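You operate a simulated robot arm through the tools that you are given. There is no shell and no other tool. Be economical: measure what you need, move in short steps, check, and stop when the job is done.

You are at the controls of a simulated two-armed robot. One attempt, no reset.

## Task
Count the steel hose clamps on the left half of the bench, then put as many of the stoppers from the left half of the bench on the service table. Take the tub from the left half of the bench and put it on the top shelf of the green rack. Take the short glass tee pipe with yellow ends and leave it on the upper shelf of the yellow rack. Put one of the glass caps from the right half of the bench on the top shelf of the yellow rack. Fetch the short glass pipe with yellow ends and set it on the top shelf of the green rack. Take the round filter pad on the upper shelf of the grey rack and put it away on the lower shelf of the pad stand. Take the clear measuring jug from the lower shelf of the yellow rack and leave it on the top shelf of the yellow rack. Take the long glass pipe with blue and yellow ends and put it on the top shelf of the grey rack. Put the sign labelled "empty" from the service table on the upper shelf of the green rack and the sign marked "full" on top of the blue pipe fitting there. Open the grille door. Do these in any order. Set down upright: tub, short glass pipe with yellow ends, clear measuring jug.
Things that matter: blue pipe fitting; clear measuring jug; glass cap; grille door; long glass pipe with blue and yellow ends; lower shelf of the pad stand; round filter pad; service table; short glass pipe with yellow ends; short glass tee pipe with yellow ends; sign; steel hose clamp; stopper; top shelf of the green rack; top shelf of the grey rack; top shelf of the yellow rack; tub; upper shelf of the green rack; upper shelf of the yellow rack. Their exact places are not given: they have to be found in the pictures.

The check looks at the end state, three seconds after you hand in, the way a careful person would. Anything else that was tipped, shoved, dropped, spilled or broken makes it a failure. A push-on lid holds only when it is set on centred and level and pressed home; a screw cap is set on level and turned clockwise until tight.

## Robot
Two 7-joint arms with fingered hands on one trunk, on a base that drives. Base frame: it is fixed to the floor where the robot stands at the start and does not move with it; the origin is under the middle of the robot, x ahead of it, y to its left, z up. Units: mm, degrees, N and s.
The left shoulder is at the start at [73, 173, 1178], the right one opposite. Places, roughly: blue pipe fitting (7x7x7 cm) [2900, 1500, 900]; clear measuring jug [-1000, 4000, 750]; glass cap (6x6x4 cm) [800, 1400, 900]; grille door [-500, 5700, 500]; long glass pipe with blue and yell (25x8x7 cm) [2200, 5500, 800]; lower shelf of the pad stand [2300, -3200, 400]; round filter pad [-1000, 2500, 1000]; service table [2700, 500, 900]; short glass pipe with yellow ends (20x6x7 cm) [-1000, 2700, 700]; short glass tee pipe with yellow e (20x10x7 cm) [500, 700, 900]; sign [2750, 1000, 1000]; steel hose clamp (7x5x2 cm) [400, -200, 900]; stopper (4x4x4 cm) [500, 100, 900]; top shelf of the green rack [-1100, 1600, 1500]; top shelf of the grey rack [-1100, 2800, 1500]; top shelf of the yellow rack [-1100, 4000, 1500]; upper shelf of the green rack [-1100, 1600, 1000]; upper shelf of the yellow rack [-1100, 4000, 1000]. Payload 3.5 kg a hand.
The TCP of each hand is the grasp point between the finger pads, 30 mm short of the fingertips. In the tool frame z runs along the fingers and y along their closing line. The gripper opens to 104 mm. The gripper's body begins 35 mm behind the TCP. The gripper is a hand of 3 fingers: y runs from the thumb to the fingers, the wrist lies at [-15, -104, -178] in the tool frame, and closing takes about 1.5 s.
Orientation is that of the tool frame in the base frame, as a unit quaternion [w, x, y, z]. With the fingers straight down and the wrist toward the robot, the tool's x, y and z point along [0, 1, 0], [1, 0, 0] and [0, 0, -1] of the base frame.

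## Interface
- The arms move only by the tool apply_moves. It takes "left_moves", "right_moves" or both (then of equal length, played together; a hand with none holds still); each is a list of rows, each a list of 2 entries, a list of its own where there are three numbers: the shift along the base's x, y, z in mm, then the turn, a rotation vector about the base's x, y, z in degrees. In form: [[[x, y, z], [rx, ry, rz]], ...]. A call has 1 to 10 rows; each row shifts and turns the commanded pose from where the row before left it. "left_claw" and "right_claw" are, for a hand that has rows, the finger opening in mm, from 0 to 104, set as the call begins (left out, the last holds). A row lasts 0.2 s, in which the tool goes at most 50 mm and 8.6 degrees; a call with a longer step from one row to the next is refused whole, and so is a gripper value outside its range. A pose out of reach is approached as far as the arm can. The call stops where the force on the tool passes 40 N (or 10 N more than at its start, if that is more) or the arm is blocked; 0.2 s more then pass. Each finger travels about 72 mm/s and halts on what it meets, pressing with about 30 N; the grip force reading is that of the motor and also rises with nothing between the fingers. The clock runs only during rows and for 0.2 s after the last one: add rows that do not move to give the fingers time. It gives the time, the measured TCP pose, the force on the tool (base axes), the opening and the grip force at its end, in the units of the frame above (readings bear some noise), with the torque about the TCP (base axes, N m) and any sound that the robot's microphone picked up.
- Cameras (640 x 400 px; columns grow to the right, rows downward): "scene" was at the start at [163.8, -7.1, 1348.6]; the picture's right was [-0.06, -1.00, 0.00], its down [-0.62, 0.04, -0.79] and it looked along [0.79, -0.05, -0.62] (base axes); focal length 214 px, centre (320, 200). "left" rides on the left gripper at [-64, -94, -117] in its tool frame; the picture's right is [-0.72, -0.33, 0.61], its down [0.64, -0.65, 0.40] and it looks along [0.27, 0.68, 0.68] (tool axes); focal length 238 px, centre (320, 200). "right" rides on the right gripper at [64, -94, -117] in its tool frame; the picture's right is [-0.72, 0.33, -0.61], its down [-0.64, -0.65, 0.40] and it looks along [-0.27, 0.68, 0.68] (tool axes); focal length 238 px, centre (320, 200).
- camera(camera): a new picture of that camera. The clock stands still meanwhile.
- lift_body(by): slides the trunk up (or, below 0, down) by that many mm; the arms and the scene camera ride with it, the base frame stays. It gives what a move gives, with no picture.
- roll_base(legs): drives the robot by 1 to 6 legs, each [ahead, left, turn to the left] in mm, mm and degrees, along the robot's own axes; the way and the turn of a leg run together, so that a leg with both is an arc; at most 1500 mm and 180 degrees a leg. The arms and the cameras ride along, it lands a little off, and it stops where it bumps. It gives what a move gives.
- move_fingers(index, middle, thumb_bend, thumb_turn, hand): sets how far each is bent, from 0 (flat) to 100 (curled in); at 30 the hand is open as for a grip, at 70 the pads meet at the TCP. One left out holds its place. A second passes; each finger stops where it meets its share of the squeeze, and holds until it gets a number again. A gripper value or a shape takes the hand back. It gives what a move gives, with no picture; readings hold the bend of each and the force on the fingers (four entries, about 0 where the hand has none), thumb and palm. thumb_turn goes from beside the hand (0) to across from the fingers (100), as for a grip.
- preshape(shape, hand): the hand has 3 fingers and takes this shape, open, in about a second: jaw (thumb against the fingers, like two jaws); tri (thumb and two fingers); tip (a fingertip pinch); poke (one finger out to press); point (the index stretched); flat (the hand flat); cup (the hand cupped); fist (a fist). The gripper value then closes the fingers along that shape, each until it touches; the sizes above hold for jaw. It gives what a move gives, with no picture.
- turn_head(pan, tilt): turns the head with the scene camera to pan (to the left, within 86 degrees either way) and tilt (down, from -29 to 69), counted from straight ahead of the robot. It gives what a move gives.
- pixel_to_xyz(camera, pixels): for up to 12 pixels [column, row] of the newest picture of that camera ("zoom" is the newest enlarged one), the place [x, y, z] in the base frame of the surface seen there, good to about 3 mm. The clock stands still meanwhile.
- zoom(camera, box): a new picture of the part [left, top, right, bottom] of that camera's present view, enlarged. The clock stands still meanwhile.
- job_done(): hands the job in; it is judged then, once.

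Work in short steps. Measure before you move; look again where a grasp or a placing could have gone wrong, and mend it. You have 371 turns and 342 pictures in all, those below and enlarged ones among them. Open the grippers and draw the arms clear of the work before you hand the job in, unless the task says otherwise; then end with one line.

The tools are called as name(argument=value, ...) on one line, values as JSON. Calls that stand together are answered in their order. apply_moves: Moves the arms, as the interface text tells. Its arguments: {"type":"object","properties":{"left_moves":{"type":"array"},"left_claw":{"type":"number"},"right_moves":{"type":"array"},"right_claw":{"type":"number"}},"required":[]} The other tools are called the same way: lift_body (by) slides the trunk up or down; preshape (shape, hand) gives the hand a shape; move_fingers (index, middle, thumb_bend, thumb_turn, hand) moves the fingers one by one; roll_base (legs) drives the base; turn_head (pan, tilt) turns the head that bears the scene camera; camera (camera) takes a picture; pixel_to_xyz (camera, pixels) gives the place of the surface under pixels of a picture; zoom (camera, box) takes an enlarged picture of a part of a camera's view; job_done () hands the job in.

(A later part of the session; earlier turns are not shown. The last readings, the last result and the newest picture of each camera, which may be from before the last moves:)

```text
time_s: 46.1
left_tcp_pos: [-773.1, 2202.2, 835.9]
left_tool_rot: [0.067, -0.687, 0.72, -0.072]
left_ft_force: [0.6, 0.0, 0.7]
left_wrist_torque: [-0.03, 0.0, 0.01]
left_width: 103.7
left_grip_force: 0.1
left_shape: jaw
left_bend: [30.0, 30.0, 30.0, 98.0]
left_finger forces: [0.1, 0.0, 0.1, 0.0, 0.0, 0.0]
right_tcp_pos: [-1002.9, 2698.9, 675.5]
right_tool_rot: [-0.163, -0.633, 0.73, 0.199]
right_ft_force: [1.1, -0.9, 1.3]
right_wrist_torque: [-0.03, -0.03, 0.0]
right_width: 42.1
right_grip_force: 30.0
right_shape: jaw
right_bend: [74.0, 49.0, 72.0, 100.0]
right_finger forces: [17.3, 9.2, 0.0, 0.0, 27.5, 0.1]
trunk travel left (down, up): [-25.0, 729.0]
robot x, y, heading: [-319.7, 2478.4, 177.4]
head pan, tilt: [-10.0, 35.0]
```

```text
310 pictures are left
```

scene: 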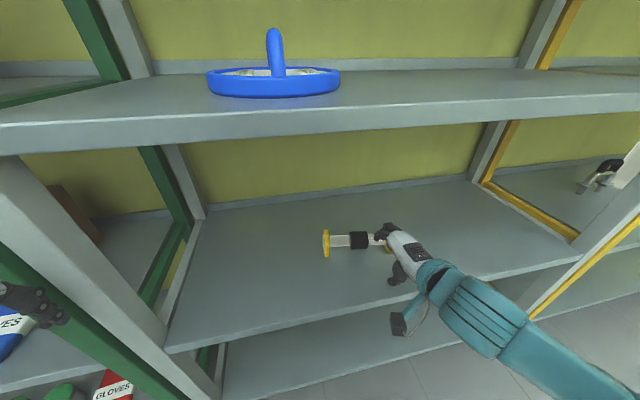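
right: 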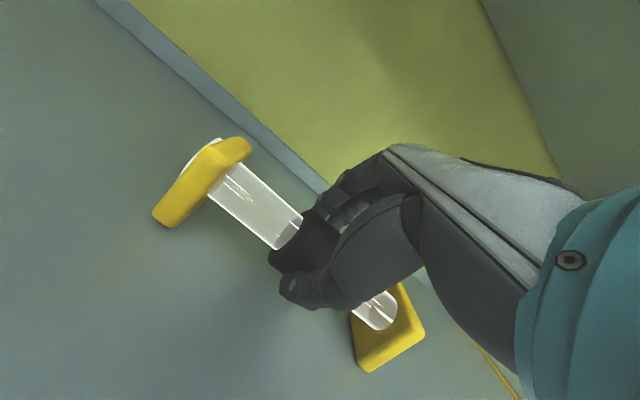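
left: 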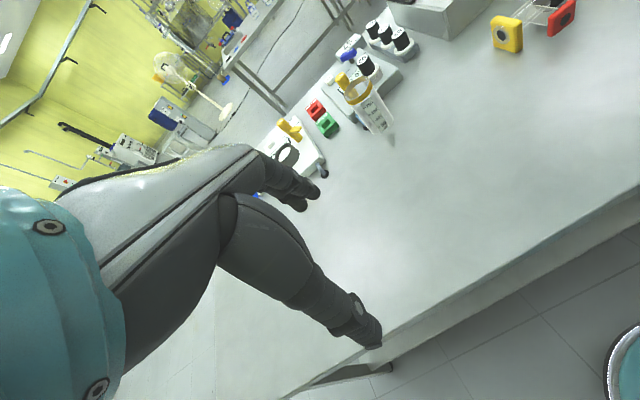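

Gripped (42 mm, 30 N). I lift it 40 mm and roll the base back out of the shelf.

apply_moves(right_moves=[[[0, 0, 25], [0, 0, 0]], [[0, 0, 25], [0, 0, 0]], [[0, 0, 0], [0, 0, 0]]])

camera(camera="right")

roll_base(legs=[[-350, 0, 2.5]])

```text
time_s: 46.9
left_tcp_pos: [-773.2, 2203.2, 834.8]
left_tool_rot: [0.068, -0.688, 0.719, -0.071]
left_ft_force: [-0.4, 0.8, -0.1]
left_wrist_torque: [0.01, 0.03, -0.03]
left_width: 103.6
left_grip_force: 0.0
left_shape: jaw
left_bend: [30.0, 30.0, 30.0, 98.0]
left_finger forces: [0.1, 0.0, 0.1, 0.0, 0.0, 0.0]
right_tcp_pos: [-1002.2, 2697.8, 726.5]
right_tool_rot: [-0.162, -0.632, 0.731, 0.2]
right_ft_force: [0.2, -1.0, -2.1]
right_wrist_torque: [0.0, -0.01, 0.01]
right_width: 42.1
right_grip_force: 30.7
right_shape: jaw
right_bend: [74.0, 49.0, 72.0, 100.0]
right_finger forces: [17.3, 9.2, 0.1, 0.0, 27.7, 0.0]
trunk travel left (down, up): [-25.0, 729.0]
robot x, y, heading: [-318.7, 2476.4, 177.4]
head pan, tilt: [-10.0, 35.0]
```

```text
309 pictures are left
```

right: 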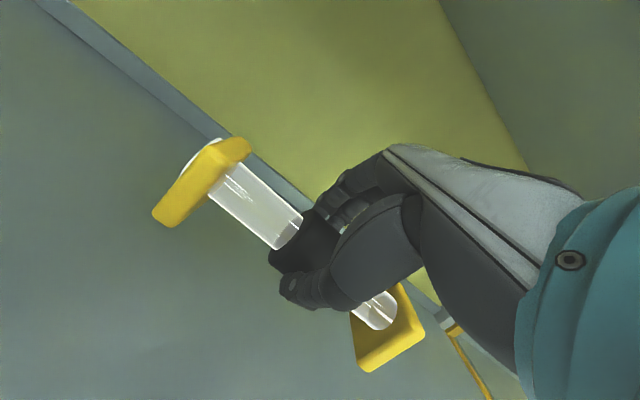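

```text
time_s: 49.2
left_tcp_pos: [-413.4, 2174.6, 835.2]
left_tool_rot: [0.069, -0.703, 0.704, -0.07]
left_ft_force: [-1.1, -0.2, -0.4]
left_wrist_torque: [-0.02, 0.01, 0.01]
left_width: 103.6
left_grip_force: 0.1
left_shape: jaw
left_bend: [30.0, 30.0, 30.0, 98.0]
left_finger forces: [0.1, 0.0, 0.0, 0.0, 0.0, 0.0]
right_tcp_pos: [-661.5, 2661.2, 725.6]
right_tool_rot: [-0.167, -0.649, 0.716, 0.196]
right_ft_force: [-0.3, 0.4, -2.8]
right_wrist_torque: [-0.01, -0.06, 0.01]
right_width: 41.8
right_grip_force: 30.2
right_shape: jaw
right_bend: [74.0, 49.0, 72.0, 100.0]
right_finger forces: [17.3, 9.1, 0.0, 0.0, 27.7, 0.0]
trunk travel left (down, up): [-25.0, 729.0]
robot x, y, heading: [30.2, 2471.7, 180.1]
head pan, tilt: [-10.0, 35.0]
```

Clear of the rack. I raise the trunk to see the top shelf of the green rack.

lift_body(by=600)

turn_head(pan=25, tilt=25)

camera(camera="scene")

```text
refused: 600 is not a number from -400 to 400
```

```text
time_s: 50.2
left_tcp_pos: [-411.6, 2175.5, 835.3]
left_tool_rot: [0.069, -0.703, 0.705, -0.07]
left_ft_force: [0.2, 0.4, -0.2]
left_wrist_torque: [0.03, -0.02, 0.03]
left_width: 103.7
left_grip_force: 0.1
left_shape: jaw
left_bend: [30.0, 30.0, 30.0, 98.0]
left_finger forces: [0.0, 0.0, 0.1, 0.1, 0.1, 0.1]
right_tcp_pos: [-662.6, 2660.0, 726.4]
right_tool_rot: [-0.167, -0.648, 0.716, 0.196]
right_ft_force: [0.2, 0.2, -2.9]
right_wrist_torque: [-0.01, -0.02, -0.02]
right_width: 41.9
right_grip_force: 30.0
right_shape: jaw
right_bend: [74.0, 49.0, 72.0, 100.0]
right_finger forces: [17.4, 9.3, 0.1, 0.0, 27.6, 0.1]
trunk travel left (down, up): [-25.0, 729.0]
robot x, y, heading: [32.4, 2469.9, 179.6]
head pan, tilt: [25.0, 25.0]
```

```text
308 pictures are left
```

scene: 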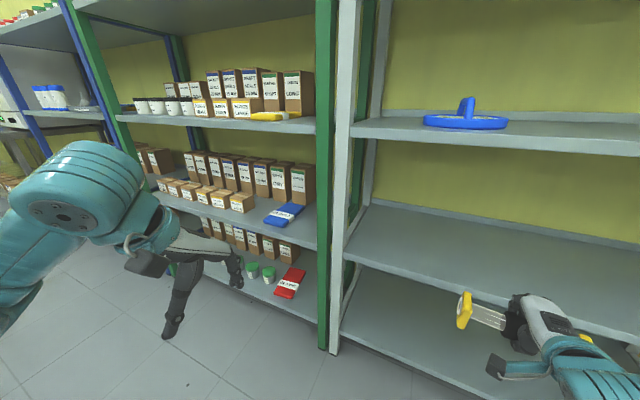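

lift_body(by=400)

lift_body(by=200)

camera(camera="scene")

```text
time_s: 54.0
left_tcp_pos: [-413.6, 2174.2, 1233.7]
left_tool_rot: [-0.07, 0.704, -0.704, 0.07]
left_ft_force: [-0.1, 0.2, 0.4]
left_wrist_torque: [0.03, -0.05, 0.0]
left_width: 103.7
left_grip_force: 0.0
left_shape: jaw
left_bend: [30.0, 30.0, 30.0, 98.0]
left_finger forces: [0.0, 0.0, 0.0, 0.0, 0.1, 0.0]
right_tcp_pos: [-661.4, 2659.4, 1125.4]
right_tool_rot: [-0.167, -0.649, 0.716, 0.196]
right_ft_force: [0.4, -0.1, -3.0]
right_wrist_torque: [0.01, -0.01, 0.01]
right_width: 41.9
right_grip_force: 30.1
right_shape: jaw
right_bend: [74.0, 49.0, 72.0, 100.0]
right_finger forces: [17.3, 9.2, 0.0, 0.0, 27.7, 0.0]
trunk travel left (down, up): [-425.0, 329.0]
robot x, y, heading: [30.6, 2470.9, 179.9]
head pan, tilt: [25.0, 25.0]
```

```text
time_s: 56.2
left_tcp_pos: [-412.6, 2174.6, 1435.3]
left_tool_rot: [0.069, -0.703, 0.705, -0.071]
left_ft_force: [1.0, -0.4, 0.4]
left_wrist_torque: [-0.02, -0.03, 0.0]
left_width: 103.5
left_grip_force: 0.0
left_shape: jaw
left_bend: [30.0, 30.0, 30.0, 98.0]
left_finger forces: [0.0, 0.0, 0.0, 0.1, 0.0, 0.0]
right_tcp_pos: [-663.3, 2659.0, 1323.9]
right_tool_rot: [-0.167, -0.649, 0.716, 0.196]
right_ft_force: [0.6, -0.3, -2.4]
right_wrist_torque: [-0.01, 0.01, 0.01]
right_width: 41.8
right_grip_force: 30.0
right_shape: jaw
right_bend: [74.0, 49.0, 72.0, 100.0]
right_finger forces: [17.3, 9.2, 0.1, 0.1, 27.6, 0.0]
trunk travel left (down, up): [-625.0, 129.0]
robot x, y, heading: [30.3, 2472.8, 180.1]
head pan, tilt: [25.0, 25.0]
```

```text
307 pictures are left
```

scene: 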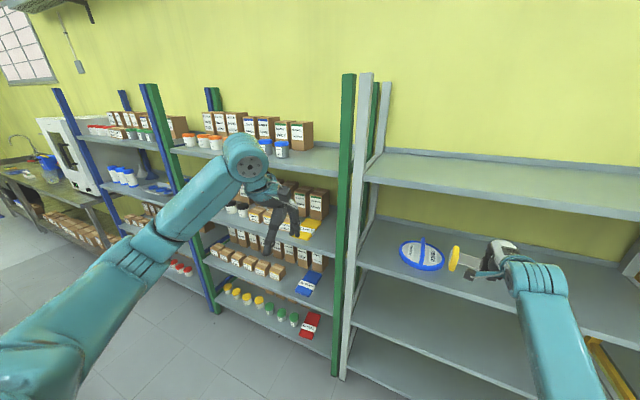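

The green top shelf has free room at its right end, near (318,158). I measure it.

pixel_to_xyz(camera="scene", pixels=[[318, 155], [330, 150], [318, 168], [300, 165], [280, 150], [300, 135], [340, 160], [318, 178], [245, 165], [190, 150], [162, 160], [480, 180]])

zoom(camera="scene", box=[160, 70, 400, 270])

```text
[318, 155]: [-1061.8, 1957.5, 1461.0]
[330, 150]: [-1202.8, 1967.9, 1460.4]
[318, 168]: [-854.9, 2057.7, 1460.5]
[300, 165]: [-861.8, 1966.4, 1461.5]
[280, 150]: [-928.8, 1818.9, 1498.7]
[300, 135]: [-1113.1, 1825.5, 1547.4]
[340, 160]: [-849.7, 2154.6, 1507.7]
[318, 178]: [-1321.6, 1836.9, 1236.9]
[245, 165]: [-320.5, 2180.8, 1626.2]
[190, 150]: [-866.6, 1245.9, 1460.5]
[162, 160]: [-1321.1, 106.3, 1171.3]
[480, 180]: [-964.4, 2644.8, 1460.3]
```

```text
2.00 times, centred on (280, 170) of scene
```

zoom: 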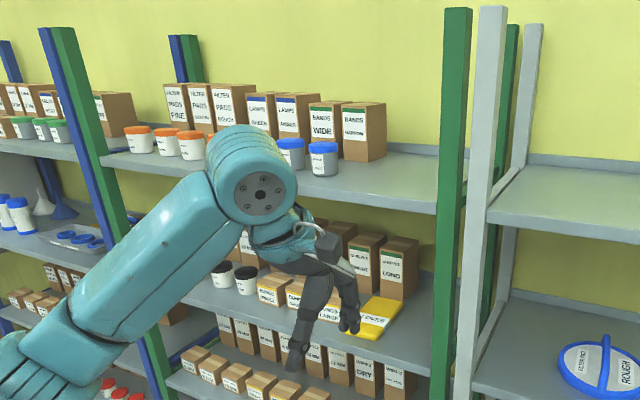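

Top shelf z≈1460, free for y≈1870–2130. I draw the left hand back so it won't touch the racks as I get close.

apply_moves(left_moves=[[[45, 0, 0], [0, 0, 0]], [[45, 0, 0], [0, 0, 0]], [[45, 0, 0], [0, 0, 0]], [[45, 0, 0], [0, 0, 0]], [[0, 0, 0], [0, 0, 0]]])

camera(camera="scene")

```text
time_s: 57.4
left_tcp_pos: [-253.2, 2167.1, 1445.9]
left_tool_rot: [0.071, -0.704, 0.704, -0.07]
left_ft_force: [-0.4, -0.8, 0.9]
left_wrist_torque: [-0.01, 0.0, -0.02]
left_width: 103.7
left_grip_force: 0.1
left_shape: jaw
left_bend: [30.0, 30.0, 30.0, 98.0]
left_finger forces: [0.1, 0.0, 0.1, 0.1, 0.0, 0.1]
left hand out of reach, approached as far as the arm can: row 4
right_tcp_pos: [-663.2, 2660.7, 1324.6]
right_tool_rot: [-0.167, -0.649, 0.716, 0.196]
right_ft_force: [0.2, 0.8, -2.6]
right_wrist_torque: [-0.01, 0.0, -0.01]
right_width: 41.9
right_grip_force: 30.3
right_shape: jaw
right_bend: [74.0, 49.0, 72.0, 100.0]
right_finger forces: [17.4, 9.2, 0.0, 0.0, 27.6, 0.0]
trunk travel left (down, up): [-625.0, 129.0]
robot x, y, heading: [30.2, 2472.7, 180.1]
head pan, tilt: [25.0, 25.0]
```

```text
305 pictures are left
```

scene: 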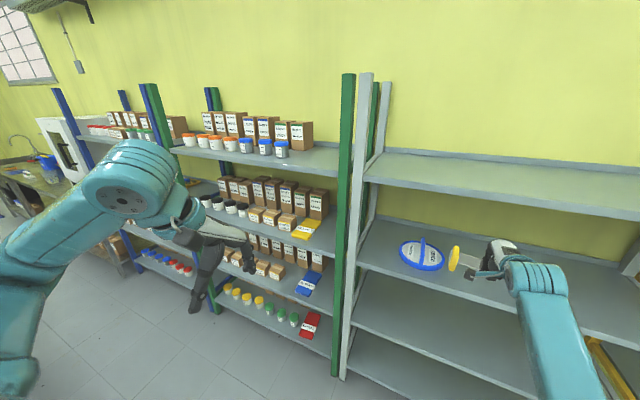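

Now I raise trunk and right hand, then drive across to in front of the free place.

lift_body(by=120)

apply_moves(right_moves=[[[0, 0, 45], [0, 0, 0]], [[0, 0, 45], [0, 0, 0]], [[0, 0, 30], [0, 0, 0]], [[0, 0, 0], [0, 0, 0]]])

roll_base(legs=[[0, 660, 0], [200, 0, 0]])

camera(camera="scene")

```text
time_s: 58.9
left_tcp_pos: [-252.7, 2166.4, 1566.7]
left_tool_rot: [0.07, -0.703, 0.704, -0.07]
left_ft_force: [0.2, -0.7, -0.7]
left_wrist_torque: [0.02, -0.02, -0.01]
left_width: 103.9
left_grip_force: 0.0
left_shape: jaw
left_bend: [30.0, 30.0, 30.0, 98.0]
left_finger forces: [0.0, 0.1, 0.0, 0.0, 0.1, 0.0]
right_tcp_pos: [-662.5, 2660.0, 1446.0]
right_tool_rot: [-0.167, -0.648, 0.716, 0.196]
right_ft_force: [0.3, -0.2, -1.7]
right_wrist_torque: [-0.04, 0.02, 0.01]
right_width: 41.9
right_grip_force: 30.0
right_shape: jaw
right_bend: [74.0, 49.0, 72.0, 100.0]
right_finger forces: [17.2, 9.2, 0.1, 0.0, 27.6, 0.0]
trunk travel left (down, up): [-745.0, 9.0]
robot x, y, heading: [27.3, 2468.0, 179.7]
head pan, tilt: [25.0, 25.0]
```

```text
time_s: 59.9
left_tcp_pos: [-252.3, 2166.1, 1566.0]
left_tool_rot: [0.07, -0.703, 0.705, -0.07]
left_ft_force: [0.0, 0.1, 0.3]
left_wrist_torque: [0.03, -0.02, 0.02]
left_width: 103.7
left_grip_force: 0.1
left_shape: jaw
left_bend: [30.0, 30.0, 30.0, 98.0]
left_finger forces: [0.0, 0.0, 0.0, 0.0, 0.0, 0.1]
right_tcp_pos: [-663.8, 2659.7, 1566.0]
right_tool_rot: [-0.167, -0.649, 0.716, 0.195]
right_ft_force: [0.6, 0.4, -2.2]
right_wrist_torque: [0.0, 0.01, -0.01]
right_width: 42.0
right_grip_force: 29.9
right_shape: jaw
right_bend: [74.0, 49.0, 72.0, 100.0]
right_finger forces: [17.3, 9.2, 0.0, 0.1, 27.7, 0.1]
trunk travel left (down, up): [-745.0, 9.0]
robot x, y, heading: [29.6, 2470.7, 180.2]
head pan, tilt: [25.0, 25.0]
```

```text
time_s: 64.7
left_tcp_pos: [-451.7, 1508.8, 1567.2]
left_tool_rot: [0.069, -0.703, 0.705, -0.069]
left_ft_force: [-0.2, 0.2, -0.2]
left_wrist_torque: [0.01, 0.03, -0.01]
left_width: 103.8
left_grip_force: 0.0
left_shape: jaw
left_bend: [30.0, 30.0, 30.0, 98.0]
left_finger forces: [0.0, 0.0, 0.0, 0.0, 0.0, 0.1]
right_tcp_pos: [-861.4, 2003.3, 1567.0]
right_tool_rot: [-0.167, -0.648, 0.717, 0.197]
right_ft_force: [-0.1, 0.1, -3.0]
right_wrist_torque: [-0.01, 0.0, 0.0]
right_width: 42.0
right_grip_force: 29.7
right_shape: jaw
right_bend: [74.0, 49.0, 72.0, 100.0]
right_finger forces: [17.4, 9.3, 0.1, 0.0, 27.7, 0.0]
trunk travel left (down, up): [-745.0, 9.0]
robot x, y, heading: [-170.6, 1809.0, 179.8]
head pan, tilt: [25.0, 25.0]
```

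```text
304 pictures are left
```

scene: 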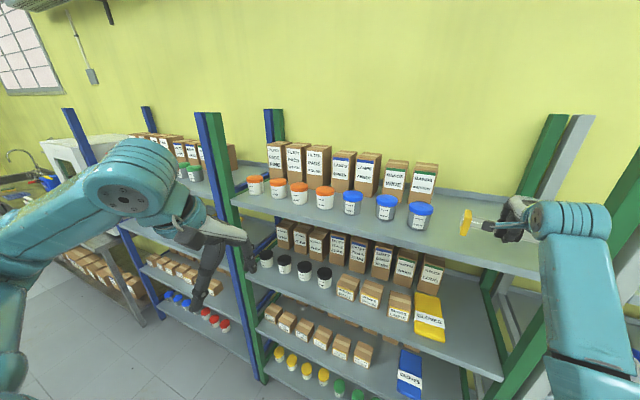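

Before going in, I check where the forearm is against the green post (y≈2150).

pixel_to_xyz(camera="scene", pixels=[[575, 260], [605, 220], [590, 310], [570, 215], [620, 380], [560, 140], [538, 210], [465, 222]])

```text
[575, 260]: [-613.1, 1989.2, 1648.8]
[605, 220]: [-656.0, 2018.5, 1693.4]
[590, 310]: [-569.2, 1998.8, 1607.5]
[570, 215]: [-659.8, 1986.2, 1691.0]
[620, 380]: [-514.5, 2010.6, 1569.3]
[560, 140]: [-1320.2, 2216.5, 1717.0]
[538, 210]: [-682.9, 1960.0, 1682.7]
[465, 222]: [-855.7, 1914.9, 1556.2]
```

Clear. Forward 265 mm, then look.

roll_base(legs=[[265, 0, 0]])

camera(camera="scene")

camera(camera="right")

```text
time_s: 66.6
left_tcp_pos: [-714.9, 1509.5, 1567.0]
left_tool_rot: [0.07, -0.703, 0.704, -0.069]
left_ft_force: [0.3, -0.6, 0.3]
left_wrist_torque: [0.0, 0.03, 0.02]
left_width: 103.4
left_grip_force: 0.0
left_shape: jaw
left_bend: [30.0, 30.0, 30.0, 98.0]
left_finger forces: [0.1, 0.0, 0.0, 0.1, 0.0, 0.0]
right_tcp_pos: [-1127.1, 2002.2, 1566.8]
right_tool_rot: [-0.168, -0.649, 0.715, 0.197]
right_ft_force: [0.6, 1.4, -2.2]
right_wrist_torque: [-0.02, -0.01, -0.01]
right_width: 42.0
right_grip_force: 29.9
right_shape: jaw
right_bend: [74.0, 49.0, 72.0, 100.0]
right_finger forces: [17.3, 9.3, 0.1, 0.0, 27.7, 0.0]
trunk travel left (down, up): [-745.0, 9.0]
robot x, y, heading: [-433.5, 1812.6, 180.1]
head pan, tilt: [25.0, 25.0]
```

```text
303 pictures are left
```

scene: 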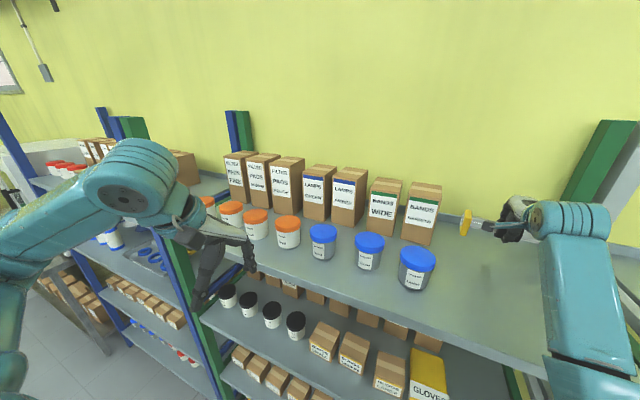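

```text
302 pictures are left
```

right: 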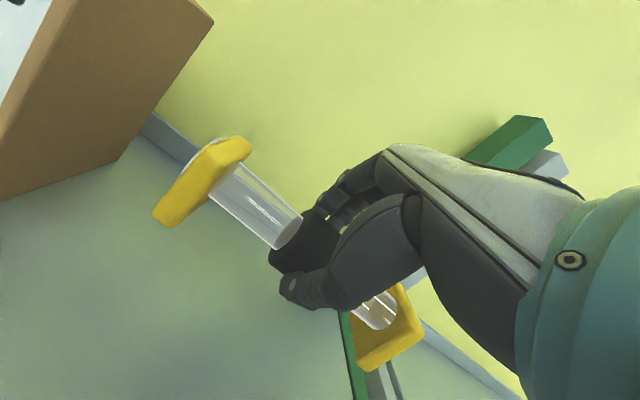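

Clear of box and post. I lower it to the shelf gently.

apply_moves(right_moves=[[[0, 0, -25], [0, 0, 0]], [[0, 0, -22], [0, 0, 0]], [[0, 0, -3], [0, 0, 0]], [[0, 0, -2], [0, 0, 0]], [[0, 0, -2], [0, 0, 0]], [[0, 0, 0], [0, 0, 0]]])

camera(camera="right")

```text
time_s: 68.0
left_tcp_pos: [-716.1, 1508.4, 1566.5]
left_tool_rot: [0.068, -0.703, 0.704, -0.069]
left_ft_force: [-0.7, -0.7, -0.8]
left_wrist_torque: [0.02, 0.0, 0.02]
left_width: 104.0
left_grip_force: 0.0
left_shape: jaw
left_bend: [30.0, 30.0, 30.0, 98.0]
left_finger forces: [0.0, 0.1, 0.0, 0.1, 0.0, 0.0]
right_tcp_pos: [-1125.8, 2001.1, 1515.6]
right_tool_rot: [-0.168, -0.649, 0.715, 0.198]
right_ft_force: [-1.3, 0.9, 8.6]
right_wrist_torque: [-0.01, 0.12, -0.01]
right_width: 42.3
right_grip_force: 30.0
right_shape: jaw
right_bend: [74.0, 49.0, 73.0, 100.0]
right_finger forces: [21.2, 11.8, 0.0, 0.1, 27.7, 0.1]
trunk travel left (down, up): [-745.0, 9.0]
robot x, y, heading: [-433.7, 1810.2, 179.8]
head pan, tilt: [25.0, 25.0]
```

```text
301 pictures are left
```

right: 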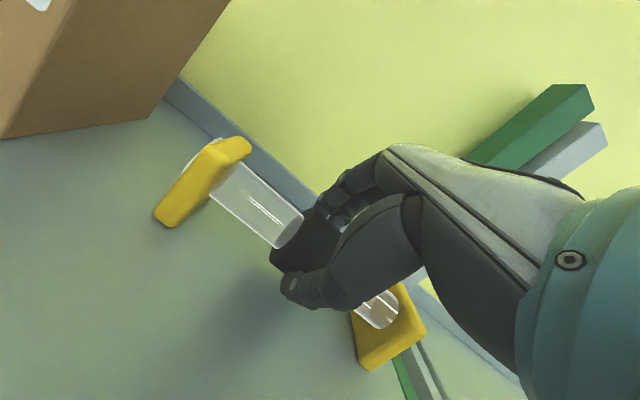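

Contact felt (~9 N). I open to 70 mm and draw back along the fingers.

apply_moves(right_moves=[[[0, 0, 0], [0, 0, 0]], [[0, 0, 0], [0, 0, 0]], [[0, 0, 0], [0, 0, 0]], [[0, 0, 0], [0, 0, 0]], [[12, 0, 20], [0, 0, 0]], [[15, 0, 26], [0, 0, 0]], [[20, 0, 35], [0, 0, 0]], [[20, 0, 35], [0, 0, 0]], [[45, 0, 0], [0, 0, 0]], [[45, 0, 0], [0, 0, 0]]], right_claw=70)

camera(camera="scene")

camera(camera="right")

```text
time_s: 70.2
left_tcp_pos: [-713.8, 1509.3, 1566.5]
left_tool_rot: [0.069, -0.703, 0.704, -0.069]
left_ft_force: [-0.1, 0.9, 0.2]
left_wrist_torque: [-0.05, -0.01, -0.02]
left_width: 103.7
left_grip_force: 0.0
left_shape: jaw
left_bend: [30.0, 30.0, 30.0, 98.0]
left_finger forces: [0.1, 0.0, 0.0, 0.1, 0.0, 0.1]
right_tcp_pos: [-967.2, 2003.4, 1628.4]
right_tool_rot: [-0.168, -0.649, 0.716, 0.197]
right_ft_force: [1.0, -0.8, -0.1]
right_wrist_torque: [0.03, 0.0, 0.01]
right_width: 69.6
right_grip_force: 0.1
right_shape: jaw
right_bend: [28.0, 38.0, 60.0, 100.0]
right_finger forces: [0.1, 0.0, 0.0, 0.0, 0.1, 0.0]
trunk travel left (down, up): [-745.0, 9.0]
robot x, y, heading: [-433.6, 1810.8, 180.0]
head pan, tilt: [25.0, 25.0]
```

```text
300 pictures are left
```

scene: 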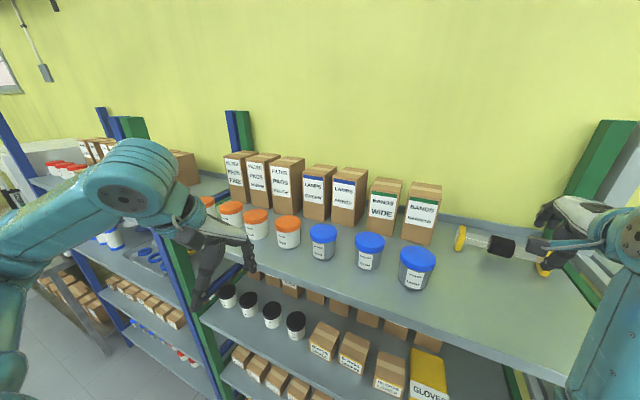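

```text
299 pictures are left
```

right: 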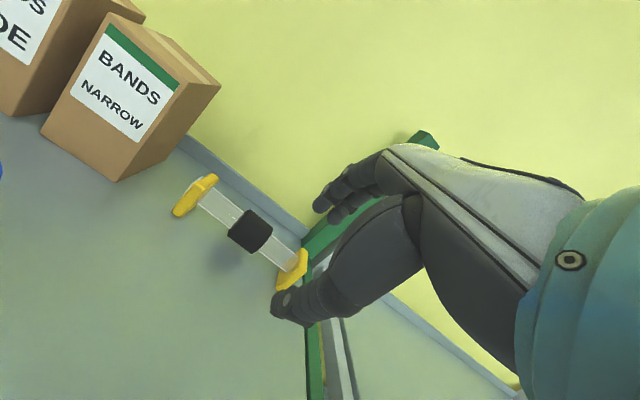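

The pipe stands well. Next the jug: I back off, go along to the yellow rack and lower the trunk.

roll_base(legs=[[-400, 0, 0], [0, -1400, 0], [0, -650, 0]])

lift_body(by=-400)

turn_head(pan=-5, tilt=30)

camera(camera="scene")

```text
time_s: 82.5
left_tcp_pos: [-316.7, 3563.2, 1566.2]
left_tool_rot: [0.069, -0.702, 0.705, -0.069]
left_ft_force: [0.5, 0.3, -0.3]
left_wrist_torque: [-0.01, -0.01, -0.04]
left_width: 103.5
left_grip_force: 0.0
left_shape: jaw
left_bend: [30.0, 30.0, 30.0, 98.0]
left_finger forces: [0.0, 0.0, 0.0, 0.1, 0.0, 0.0]
right_tcp_pos: [-569.4, 4057.5, 1628.7]
right_tool_rot: [-0.167, -0.649, 0.716, 0.196]
right_ft_force: [0.2, 0.2, -0.7]
right_wrist_torque: [0.04, -0.02, 0.0]
right_width: 69.5
right_grip_force: 0.0
right_shape: jaw
right_bend: [28.0, 38.0, 60.0, 100.0]
right_finger forces: [0.0, 0.0, 0.0, 0.1, 0.0, 0.0]
trunk travel left (down, up): [-745.0, 9.0]
robot x, y, heading: [-34.0, 3867.0, 179.6]
head pan, tilt: [25.0, 25.0]
```

```text
time_s: 86.3
left_tcp_pos: [-339.9, 3563.9, 1143.6]
left_tool_rot: [0.101, -0.698, 0.702, -0.1]
left_ft_force: [-0.2, -1.2, 0.3]
left_wrist_torque: [0.02, 0.03, -0.01]
left_width: 103.7
left_grip_force: 0.0
left_shape: jaw
left_bend: [30.0, 30.0, 30.0, 98.0]
left_finger forces: [0.0, 0.1, 0.0, 0.0, 0.0, 0.0]
right_tcp_pos: [-568.4, 4058.0, 1228.0]
right_tool_rot: [-0.167, -0.648, 0.717, 0.197]
right_ft_force: [-0.1, -0.6, 0.7]
right_wrist_torque: [0.0, -0.03, 0.01]
right_width: 70.0
right_grip_force: 0.0
right_shape: jaw
right_bend: [28.0, 38.0, 60.0, 100.0]
right_finger forces: [0.0, 0.0, 0.0, 0.1, 0.0, 0.1]
trunk travel left (down, up): [-345.0, 409.0]
robot x, y, heading: [-36.6, 3864.7, 179.6]
head pan, tilt: [25.0, 25.0]
```

```text
time_s: 87.3
left_tcp_pos: [-341.6, 3564.2, 1143.2]
left_tool_rot: [0.101, -0.698, 0.702, -0.1]
left_ft_force: [-0.2, -0.3, 0.4]
left_wrist_torque: [-0.02, 0.01, 0.02]
left_width: 103.7
left_grip_force: 0.0
left_shape: jaw
left_bend: [30.0, 30.0, 30.0, 98.0]
left_finger forces: [0.1, 0.1, 0.1, 0.0, 0.0, 0.1]
right_tcp_pos: [-569.5, 4058.6, 1228.1]
right_tool_rot: [-0.167, -0.648, 0.717, 0.196]
right_ft_force: [0.1, -0.3, -1.1]
right_wrist_torque: [0.01, 0.01, -0.01]
right_width: 69.5
right_grip_force: 0.0
right_shape: jaw
right_bend: [28.0, 38.0, 60.0, 100.0]
right_finger forces: [0.1, 0.0, 0.1, 0.1, 0.0, 0.0]
trunk travel left (down, up): [-345.0, 409.0]
robot x, y, heading: [-31.4, 3868.4, 179.9]
head pan, tilt: [-5.0, 30.0]
```

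```text
298 pictures are left
```

scene: 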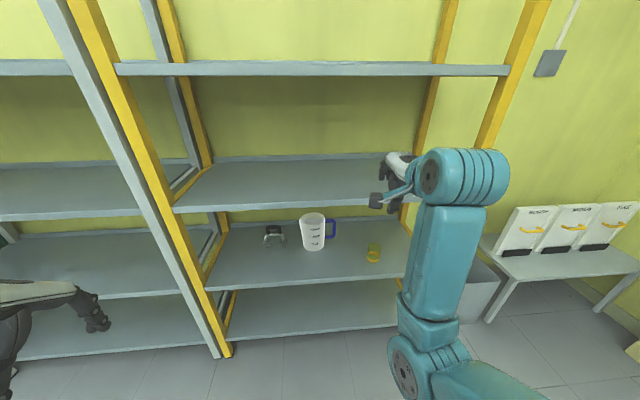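

The jug is at (313,232), blue handle toward +y, with other things at (275,237) and (373,252). I measure.

zoom(camera="scene", box=[240, 195, 400, 275])

pixel_to_xyz(camera="scene", pixels=[[313, 232], [303, 232], [323, 232], [313, 214], [313, 247], [331, 230], [373, 253], [275, 237], [300, 265], [360, 280], [300, 216], [325, 216]])

```text
4.00 times, centred on (320, 235) of scene
```

zoom: 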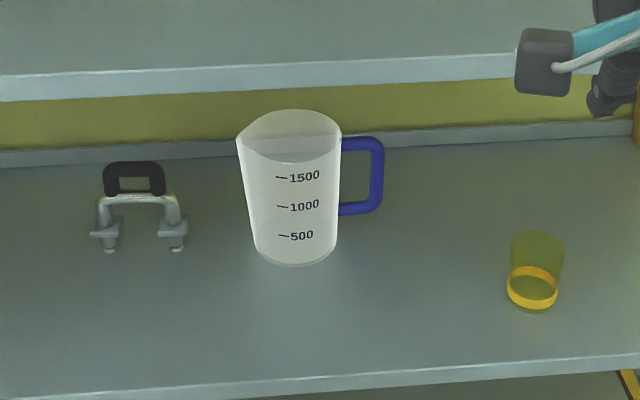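

```text
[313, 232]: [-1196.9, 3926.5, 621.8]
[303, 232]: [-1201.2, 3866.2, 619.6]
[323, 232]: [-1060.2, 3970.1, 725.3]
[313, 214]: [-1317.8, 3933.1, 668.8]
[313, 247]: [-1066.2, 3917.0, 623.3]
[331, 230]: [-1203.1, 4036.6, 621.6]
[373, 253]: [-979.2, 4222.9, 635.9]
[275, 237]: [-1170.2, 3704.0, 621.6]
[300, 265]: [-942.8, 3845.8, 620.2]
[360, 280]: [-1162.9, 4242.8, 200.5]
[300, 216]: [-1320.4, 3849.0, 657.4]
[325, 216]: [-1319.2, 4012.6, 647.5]
```

pixel_to_xyz(camera="zoom", pixels=[[375, 165], [375, 190], [360, 145], [358, 208], [299, 177], [299, 206], [295, 236], [295, 262], [255, 245], [335, 245], [370, 140]])

```text
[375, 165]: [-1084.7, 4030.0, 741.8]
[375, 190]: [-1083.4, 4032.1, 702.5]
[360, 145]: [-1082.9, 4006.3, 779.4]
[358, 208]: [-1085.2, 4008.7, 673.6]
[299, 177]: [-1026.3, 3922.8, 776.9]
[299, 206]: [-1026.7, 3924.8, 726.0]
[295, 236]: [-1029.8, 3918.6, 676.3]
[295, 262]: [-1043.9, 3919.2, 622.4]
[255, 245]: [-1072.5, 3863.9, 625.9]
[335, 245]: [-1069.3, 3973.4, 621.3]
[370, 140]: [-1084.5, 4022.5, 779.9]
```

Jug base centre ≈(-1085, 3919); its handle's vertical bar is at (-1085, 4030), z≈680–770. I'll grip that bar with the right hand, fingers level. First lower the trunk and turn the hand.

lift_body(by=-300)

apply_moves(right_moves=[[[0, 0, 0], [0, 8.5, 0]], [[0, 0, 0], [0, 8.5, 0]], [[0, 0, 0], [0, 8.5, 0]], [[0, 0, 0], [0, 8.5, 0]], [[0, 0, 0], [0, 8.5, 0]], [[0, 0, 0], [0, 8.5, 0]], [[0, 0, 0], [0, 8.5, 0]], [[0, 0, 0], [0, 0, 0]]])

apply_moves(right_moves=[[[0, 0, 0], [8.5, 0, 0]], [[0, 0, 0], [8.5, 0, 0]], [[0, 0, 0], [8.5, 0, 0]], [[0, 0, 0], [8.5, 0, 0]], [[0, 0, 0], [8.5, 0, 0]], [[0, 0, 0], [8.5, 0, 0]], [[0, 0, 0], [8.5, 0, 0]], [[0, 0, 0], [8.5, 0, 0]], [[0, 0, 0], [8.5, 0, 0]], [[0, 0, 0], [8.5, 0, 0]]])

camera(camera="scene")

```text
time_s: 90.3
left_tcp_pos: [-406.9, 3563.7, 762.8]
left_tool_rot: [0.213, -0.672, 0.676, -0.214]
left_ft_force: [-0.5, 1.1, -0.3]
left_wrist_torque: [0.01, 0.0, 0.04]
left_width: 103.8
left_grip_force: 0.0
left_shape: jaw
left_bend: [30.0, 30.0, 30.0, 98.0]
left_finger forces: [0.1, 0.0, 0.1, 0.1, 0.0, 0.1]
right_tcp_pos: [-594.1, 4058.7, 891.9]
right_tool_rot: [-0.136, -0.656, 0.723, 0.168]
right_ft_force: [0.0, 0.1, -0.3]
right_wrist_torque: [-0.02, -0.01, 0.0]
right_width: 70.0
right_grip_force: 0.0
right_shape: jaw
right_bend: [28.0, 38.0, 60.0, 100.0]
right_finger forces: [0.1, 0.0, 0.0, 0.0, 0.0, 0.0]
trunk travel left (down, up): [-45.0, 709.0]
robot x, y, heading: [-37.8, 3868.0, 179.8]
head pan, tilt: [-5.0, 30.0]
```

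```text
time_s: 92.1
left_tcp_pos: [-406.4, 3563.5, 762.6]
left_tool_rot: [0.214, -0.673, 0.675, -0.213]
left_ft_force: [-0.2, -0.2, -0.7]
left_wrist_torque: [0.0, -0.01, 0.03]
left_width: 103.7
left_grip_force: 0.0
left_shape: jaw
left_bend: [30.0, 30.0, 30.0, 98.0]
left_finger forces: [0.0, 0.1, 0.1, 0.0, 0.0, 0.0]
right_tcp_pos: [-632.6, 4052.4, 908.8]
right_tool_rot: [-0.474, -0.486, 0.544, 0.493]
right_ft_force: [-0.3, -0.7, 0.7]
right_wrist_torque: [-0.01, -0.03, 0.02]
right_width: 69.7
right_grip_force: 0.0
right_shape: jaw
right_bend: [28.0, 38.0, 60.0, 100.0]
right_finger forces: [0.0, 0.1, 0.0, 0.0, 0.0, 0.0]
right hand out of reach, approached as far as the arm can: row 1, 2, 3
trunk travel left (down, up): [-45.0, 709.0]
robot x, y, heading: [-39.3, 3863.3, 179.8]
head pan, tilt: [-5.0, 30.0]
```

```text
time_s: 94.3
left_tcp_pos: [-406.2, 3562.5, 764.5]
left_tool_rot: [0.213, -0.673, 0.676, -0.213]
left_ft_force: [-0.2, -0.2, -0.2]
left_wrist_torque: [0.02, 0.02, 0.01]
left_width: 103.7
left_grip_force: 0.1
left_shape: jaw
left_bend: [30.0, 30.0, 30.0, 98.0]
left_finger forces: [0.0, 0.0, 0.0, 0.1, 0.0, 0.1]
right_tcp_pos: [-631.3, 4047.8, 895.7]
right_tool_rot: [-0.021, -0.681, 0.094, 0.726]
right_ft_force: [-0.4, -0.2, -0.6]
right_wrist_torque: [-0.01, -0.03, 0.02]
right_width: 69.5
right_grip_force: 0.1
right_shape: jaw
right_bend: [28.0, 38.0, 60.0, 100.0]
right_finger forces: [0.0, 0.1, 0.0, 0.0, 0.0, 0.0]
trunk travel left (down, up): [-45.0, 709.0]
robot x, y, heading: [-34.9, 3867.6, 179.9]
head pan, tilt: [-5.0, 30.0]
```

```text
296 pictures are left
```

scene: 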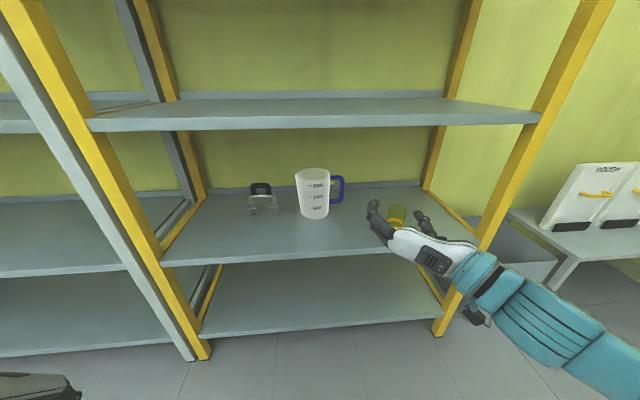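

The hand turned well. I level it, lower to z≈725, y≈4030 and set the opening to 60.

apply_moves(right_moves=[[[0, 0, -35], [8, 0, 0]], [[0, 0, -35], [1.5, 0, 3]], [[0, 0, -35], [0, 0, 3]], [[0, -9, -35], [0, 0, 0]], [[0, -9, -31], [0, 0, 0]], [[0, 0, 0], [0, 0, 0]]], right_claw=60)

roll_base(legs=[[300, 0, 0]])

camera(camera="scene")

camera(camera="right")

```text
time_s: 95.7
left_tcp_pos: [-407.4, 3564.3, 762.8]
left_tool_rot: [0.213, -0.672, 0.676, -0.214]
left_ft_force: [0.3, 0.8, 0.9]
left_wrist_torque: [0.0, -0.01, -0.02]
left_width: 103.8
left_grip_force: 0.0
left_shape: jaw
left_bend: [30.0, 30.0, 30.0, 98.0]
left_finger forces: [0.0, 0.0, 0.0, 0.0, 0.0, 0.1]
right_tcp_pos: [-631.7, 4030.9, 724.4]
right_tool_rot: [-0.005, -0.681, -0.002, 0.732]
right_ft_force: [0.1, 0.1, 0.7]
right_wrist_torque: [-0.03, -0.01, -0.02]
right_width: 60.6
right_grip_force: 0.0
right_shape: jaw
right_bend: [74.0, 41.0, 66.0, 100.0]
right_finger forces: [0.1, 0.0, 0.0, 0.0, 0.1, 0.0]
trunk travel left (down, up): [-45.0, 709.0]
robot x, y, heading: [-35.1, 3867.2, 179.6]
head pan, tilt: [-5.0, 30.0]
```

```text
time_s: 97.8
left_tcp_pos: [-707.3, 3565.0, 762.6]
left_tool_rot: [0.214, -0.673, 0.676, -0.213]
left_ft_force: [-0.7, -0.1, 0.0]
left_wrist_torque: [0.01, 0.03, -0.01]
left_width: 103.6
left_grip_force: 0.2
left_shape: jaw
left_bend: [30.0, 30.0, 30.0, 98.0]
left_finger forces: [0.0, 0.1, 0.0, 0.0, 0.1, 0.1]
right_tcp_pos: [-932.9, 4030.4, 725.5]
right_tool_rot: [-0.005, -0.682, -0.001, 0.732]
right_ft_force: [-0.1, 0.1, 0.3]
right_wrist_torque: [-0.01, 0.02, -0.04]
right_width: 60.6
right_grip_force: 0.1
right_shape: jaw
right_bend: [74.0, 41.0, 66.0, 100.0]
right_finger forces: [0.0, 0.0, 0.0, 0.1, 0.0, 0.1]
trunk travel left (down, up): [-45.0, 709.0]
robot x, y, heading: [-335.4, 3873.5, 179.9]
head pan, tilt: [-5.0, 30.0]
```

```text
295 pictures are left
```

scene: 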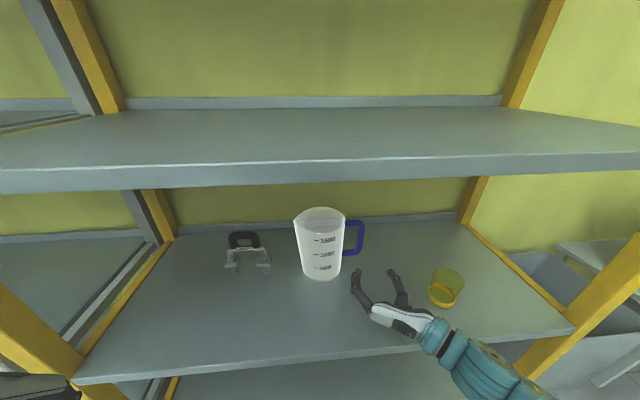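

```text
294 pictures are left
```

right: 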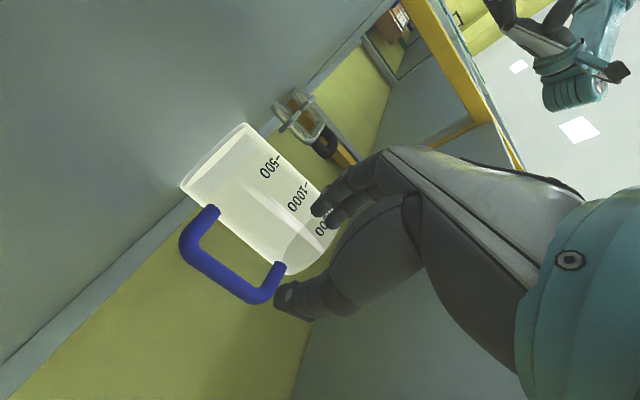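

I remeasure the handle from nearer.

zoom(camera="scene", box=[280, 190, 440, 310])

pixel_to_xyz(camera="zoom", pixels=[[322, 160], [322, 200], [300, 132], [285, 255], [330, 150], [318, 230], [305, 250]])

pixel_to_xyz(camera="right", pixels=[[215, 265], [230, 285], [190, 240], [270, 285], [210, 215]])

```text
3.33 times, centred on (360, 250) of scene
```

zoom: 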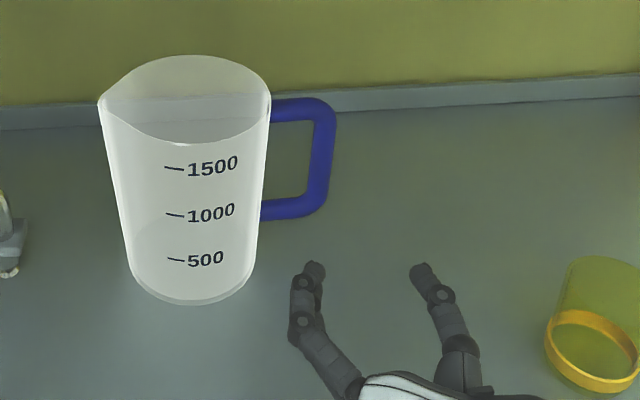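

```text
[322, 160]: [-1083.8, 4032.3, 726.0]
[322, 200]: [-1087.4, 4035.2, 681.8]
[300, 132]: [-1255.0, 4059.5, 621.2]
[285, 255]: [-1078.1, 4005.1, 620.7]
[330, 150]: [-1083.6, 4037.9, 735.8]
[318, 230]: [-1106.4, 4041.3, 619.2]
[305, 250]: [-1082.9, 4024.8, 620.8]
```

```text
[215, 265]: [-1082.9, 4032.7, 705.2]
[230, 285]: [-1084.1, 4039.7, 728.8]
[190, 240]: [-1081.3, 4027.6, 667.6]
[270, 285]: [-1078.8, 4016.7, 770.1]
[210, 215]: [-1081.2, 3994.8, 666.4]
```

Bar at y≈4033, z 675–765, x≈-1088. I narrow to 46 mm and slide forward in steps.

apply_moves(right_moves=[[[0, 3, -3], [0, 0, 0]], [[-30, 0, 0], [0, 0, 0]], [[-30, 0, 0], [0, 0, 0]], [[-30, 0, 0], [0, 0, 0]], [[0, 0, 0], [0, 0, 0]], [[0, 0, 0], [0, 0, 0]]], right_claw=46)

camera(camera="right")

zoom(camera="scene", box=[280, 190, 440, 310])

```text
time_s: 99.2
left_tcp_pos: [-706.5, 3565.3, 763.1]
left_tool_rot: [0.213, -0.673, 0.676, -0.213]
left_ft_force: [0.2, 0.9, -0.2]
left_wrist_torque: [-0.03, 0.04, -0.01]
left_width: 103.8
left_grip_force: 0.1
left_shape: jaw
left_bend: [30.0, 30.0, 30.0, 98.0]
left_finger forces: [0.0, 0.0, 0.0, 0.0, 0.0, 0.0]
right_tcp_pos: [-1022.7, 4034.2, 722.0]
right_tool_rot: [-0.005, -0.681, 0.0, 0.732]
right_ft_force: [-1.2, -0.5, 0.4]
right_wrist_torque: [-0.01, -0.01, 0.01]
right_width: 46.6
right_grip_force: 0.0
right_shape: jaw
right_bend: [74.0, 47.0, 71.0, 100.0]
right_finger forces: [0.1, 0.1, 0.0, 0.0, 0.0, 0.0]
trunk travel left (down, up): [-45.0, 709.0]
robot x, y, heading: [-336.5, 3869.2, 179.9]
head pan, tilt: [-5.0, 30.0]
```

```text
292 pictures are left
```

right: 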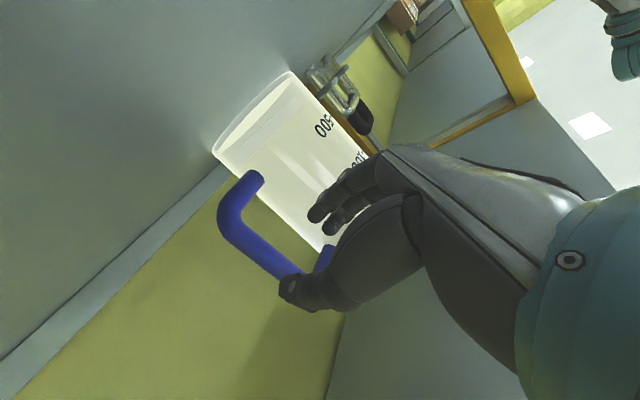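

```text
3.33 times, centred on (360, 250) of scene
```

zoom: 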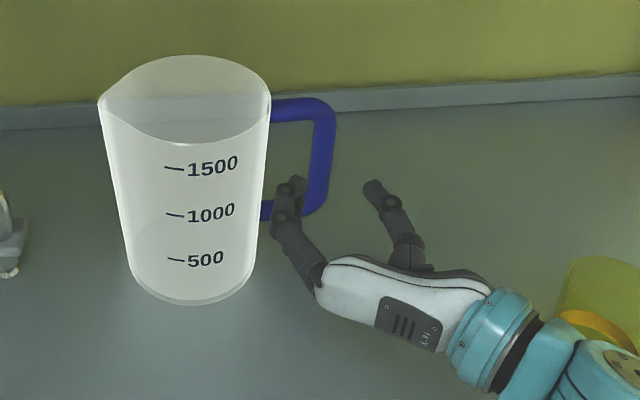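

pixel_to_xyz(camera="zoom", pixels=[[297, 185], [374, 188], [283, 225], [398, 225], [600, 360]])

```text
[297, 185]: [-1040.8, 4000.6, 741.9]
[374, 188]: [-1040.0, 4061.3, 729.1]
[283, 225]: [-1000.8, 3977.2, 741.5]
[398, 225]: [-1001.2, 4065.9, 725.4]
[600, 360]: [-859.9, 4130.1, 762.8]
```

I shift 7 mm outward so the knuckle clears the jug wall, advance 48 mm and close.

apply_moves(right_moves=[[[0, 7, 0], [0, 0, 0]], [[-24, 0, 0], [0, 0, 0]], [[-24, 0, 0], [0, 0, 0]], [[0, 0, 0], [0, 0, 0]]])

zoom(camera="scene", box=[280, 190, 440, 310])

```text
time_s: 100.2
left_tcp_pos: [-706.7, 3565.1, 762.9]
left_tool_rot: [0.213, -0.672, 0.676, -0.213]
left_ft_force: [-0.5, 0.3, 0.9]
left_wrist_torque: [-0.02, -0.03, 0.0]
left_width: 103.8
left_grip_force: 0.2
left_shape: jaw
left_bend: [30.0, 30.0, 30.0, 98.0]
left_finger forces: [0.0, 0.0, 0.1, 0.0, 0.1, 0.0]
right_tcp_pos: [-1070.8, 4041.4, 721.2]
right_tool_rot: [-0.005, -0.682, -0.001, 0.732]
right_ft_force: [0.7, 0.0, -0.8]
right_wrist_torque: [-0.03, -0.01, 0.0]
right_width: 46.4
right_grip_force: 0.0
right_shape: jaw
right_bend: [74.0, 47.0, 71.0, 100.0]
right_finger forces: [0.1, 0.0, 0.1, 0.0, 0.0, 0.0]
trunk travel left (down, up): [-45.0, 709.0]
robot x, y, heading: [-337.5, 3867.3, 179.9]
head pan, tilt: [-5.0, 30.0]
```

```text
3.33 times, centred on (360, 250) of scene
```

zoom: 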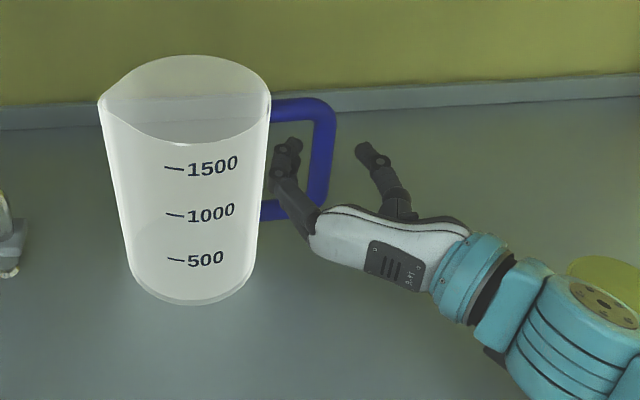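

Index is inside the handle. I close on the bar.

apply_moves(right_moves=[[[0, 0, 0], [0, 0, 0]], [[0, 0, 0], [0, 0, 0]], [[0, 0, 0], [0, 0, 0]], [[0, 0, 0], [0, 0, 0]], [[0, 0, 0], [0, 0, 0]], [[0, 0, 0], [0, 0, 0]]], right_claw=0)

zoom(camera="scene", box=[280, 190, 440, 310])

```text
time_s: 101.5
left_tcp_pos: [-707.3, 3563.3, 763.0]
left_tool_rot: [0.214, -0.673, 0.675, -0.213]
left_ft_force: [0.1, 0.8, -0.7]
left_wrist_torque: [0.01, -0.01, 0.0]
left_width: 103.5
left_grip_force: 0.1
left_shape: jaw
left_bend: [30.0, 30.0, 30.0, 98.0]
left_finger forces: [0.0, 0.0, 0.0, 0.0, 0.1, 0.0]
right_tcp_pos: [-1072.2, 4041.8, 721.5]
right_tool_rot: [-0.005, -0.681, -0.001, 0.732]
right_ft_force: [-1.1, 1.0, 0.3]
right_wrist_torque: [-0.02, -0.04, -0.02]
right_width: 13.8
right_grip_force: 30.0
right_shape: jaw
right_bend: [72.0, 63.0, 74.0, 100.0]
right_finger forces: [16.7, 9.0, 0.0, 0.1, 26.4, 0.1]
trunk travel left (down, up): [-45.0, 709.0]
robot x, y, heading: [-337.4, 3868.8, 179.9]
head pan, tilt: [-5.0, 30.0]
```

```text
3.33 times, centred on (360, 250) of scene
```

zoom: 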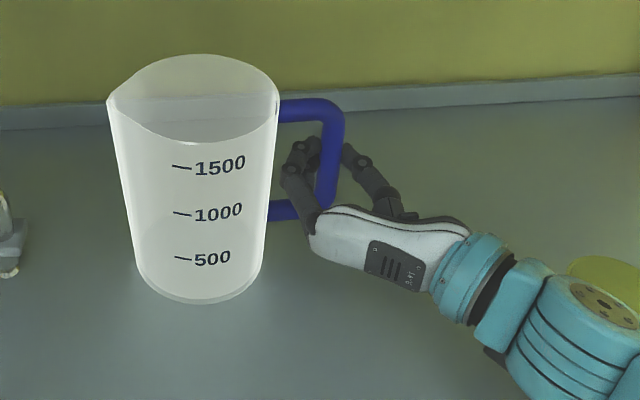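

Gripped (13.8 mm). I lift 40 mm and check that it stays level.

apply_moves(right_moves=[[[0, 0, 10], [0, 0, 0]], [[0, 0, 15], [0, 0, 0]], [[0, 0, 15], [0, 0, 0]], [[0, 0, 0], [0, 0, 0]]])

camera(camera="scene")

```text
time_s: 102.5
left_tcp_pos: [-706.6, 3564.0, 762.3]
left_tool_rot: [0.213, -0.672, 0.676, -0.213]
left_ft_force: [0.1, -0.2, -0.3]
left_wrist_torque: [0.0, -0.01, -0.02]
left_width: 103.8
left_grip_force: 0.0
left_shape: jaw
left_bend: [30.0, 30.0, 30.0, 98.0]
left_finger forces: [0.0, 0.1, 0.0, 0.1, 0.0, 0.0]
right_tcp_pos: [-1072.3, 4041.6, 762.4]
right_tool_rot: [-0.005, -0.682, 0.0, 0.731]
right_ft_force: [-0.1, 0.2, -2.9]
right_wrist_torque: [0.17, -0.01, 0.0]
right_width: 14.2
right_grip_force: 30.3
right_shape: jaw
right_bend: [72.0, 61.0, 74.0, 100.0]
right_finger forces: [15.6, 13.9, 0.0, 0.0, 29.1, 0.0]
trunk travel left (down, up): [-45.0, 709.0]
robot x, y, heading: [-340.9, 3865.8, 179.8]
head pan, tilt: [-5.0, 30.0]
```

```text
288 pictures are left
```

scene: 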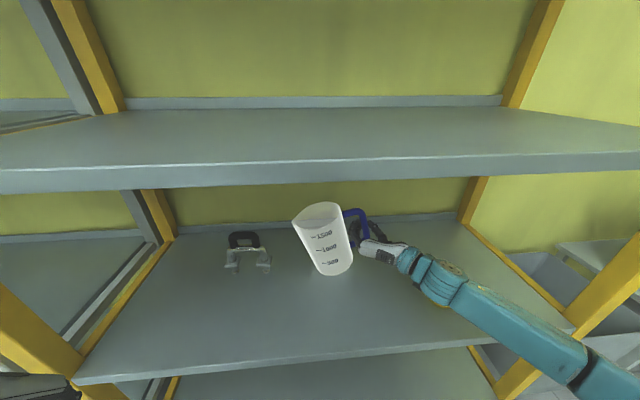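

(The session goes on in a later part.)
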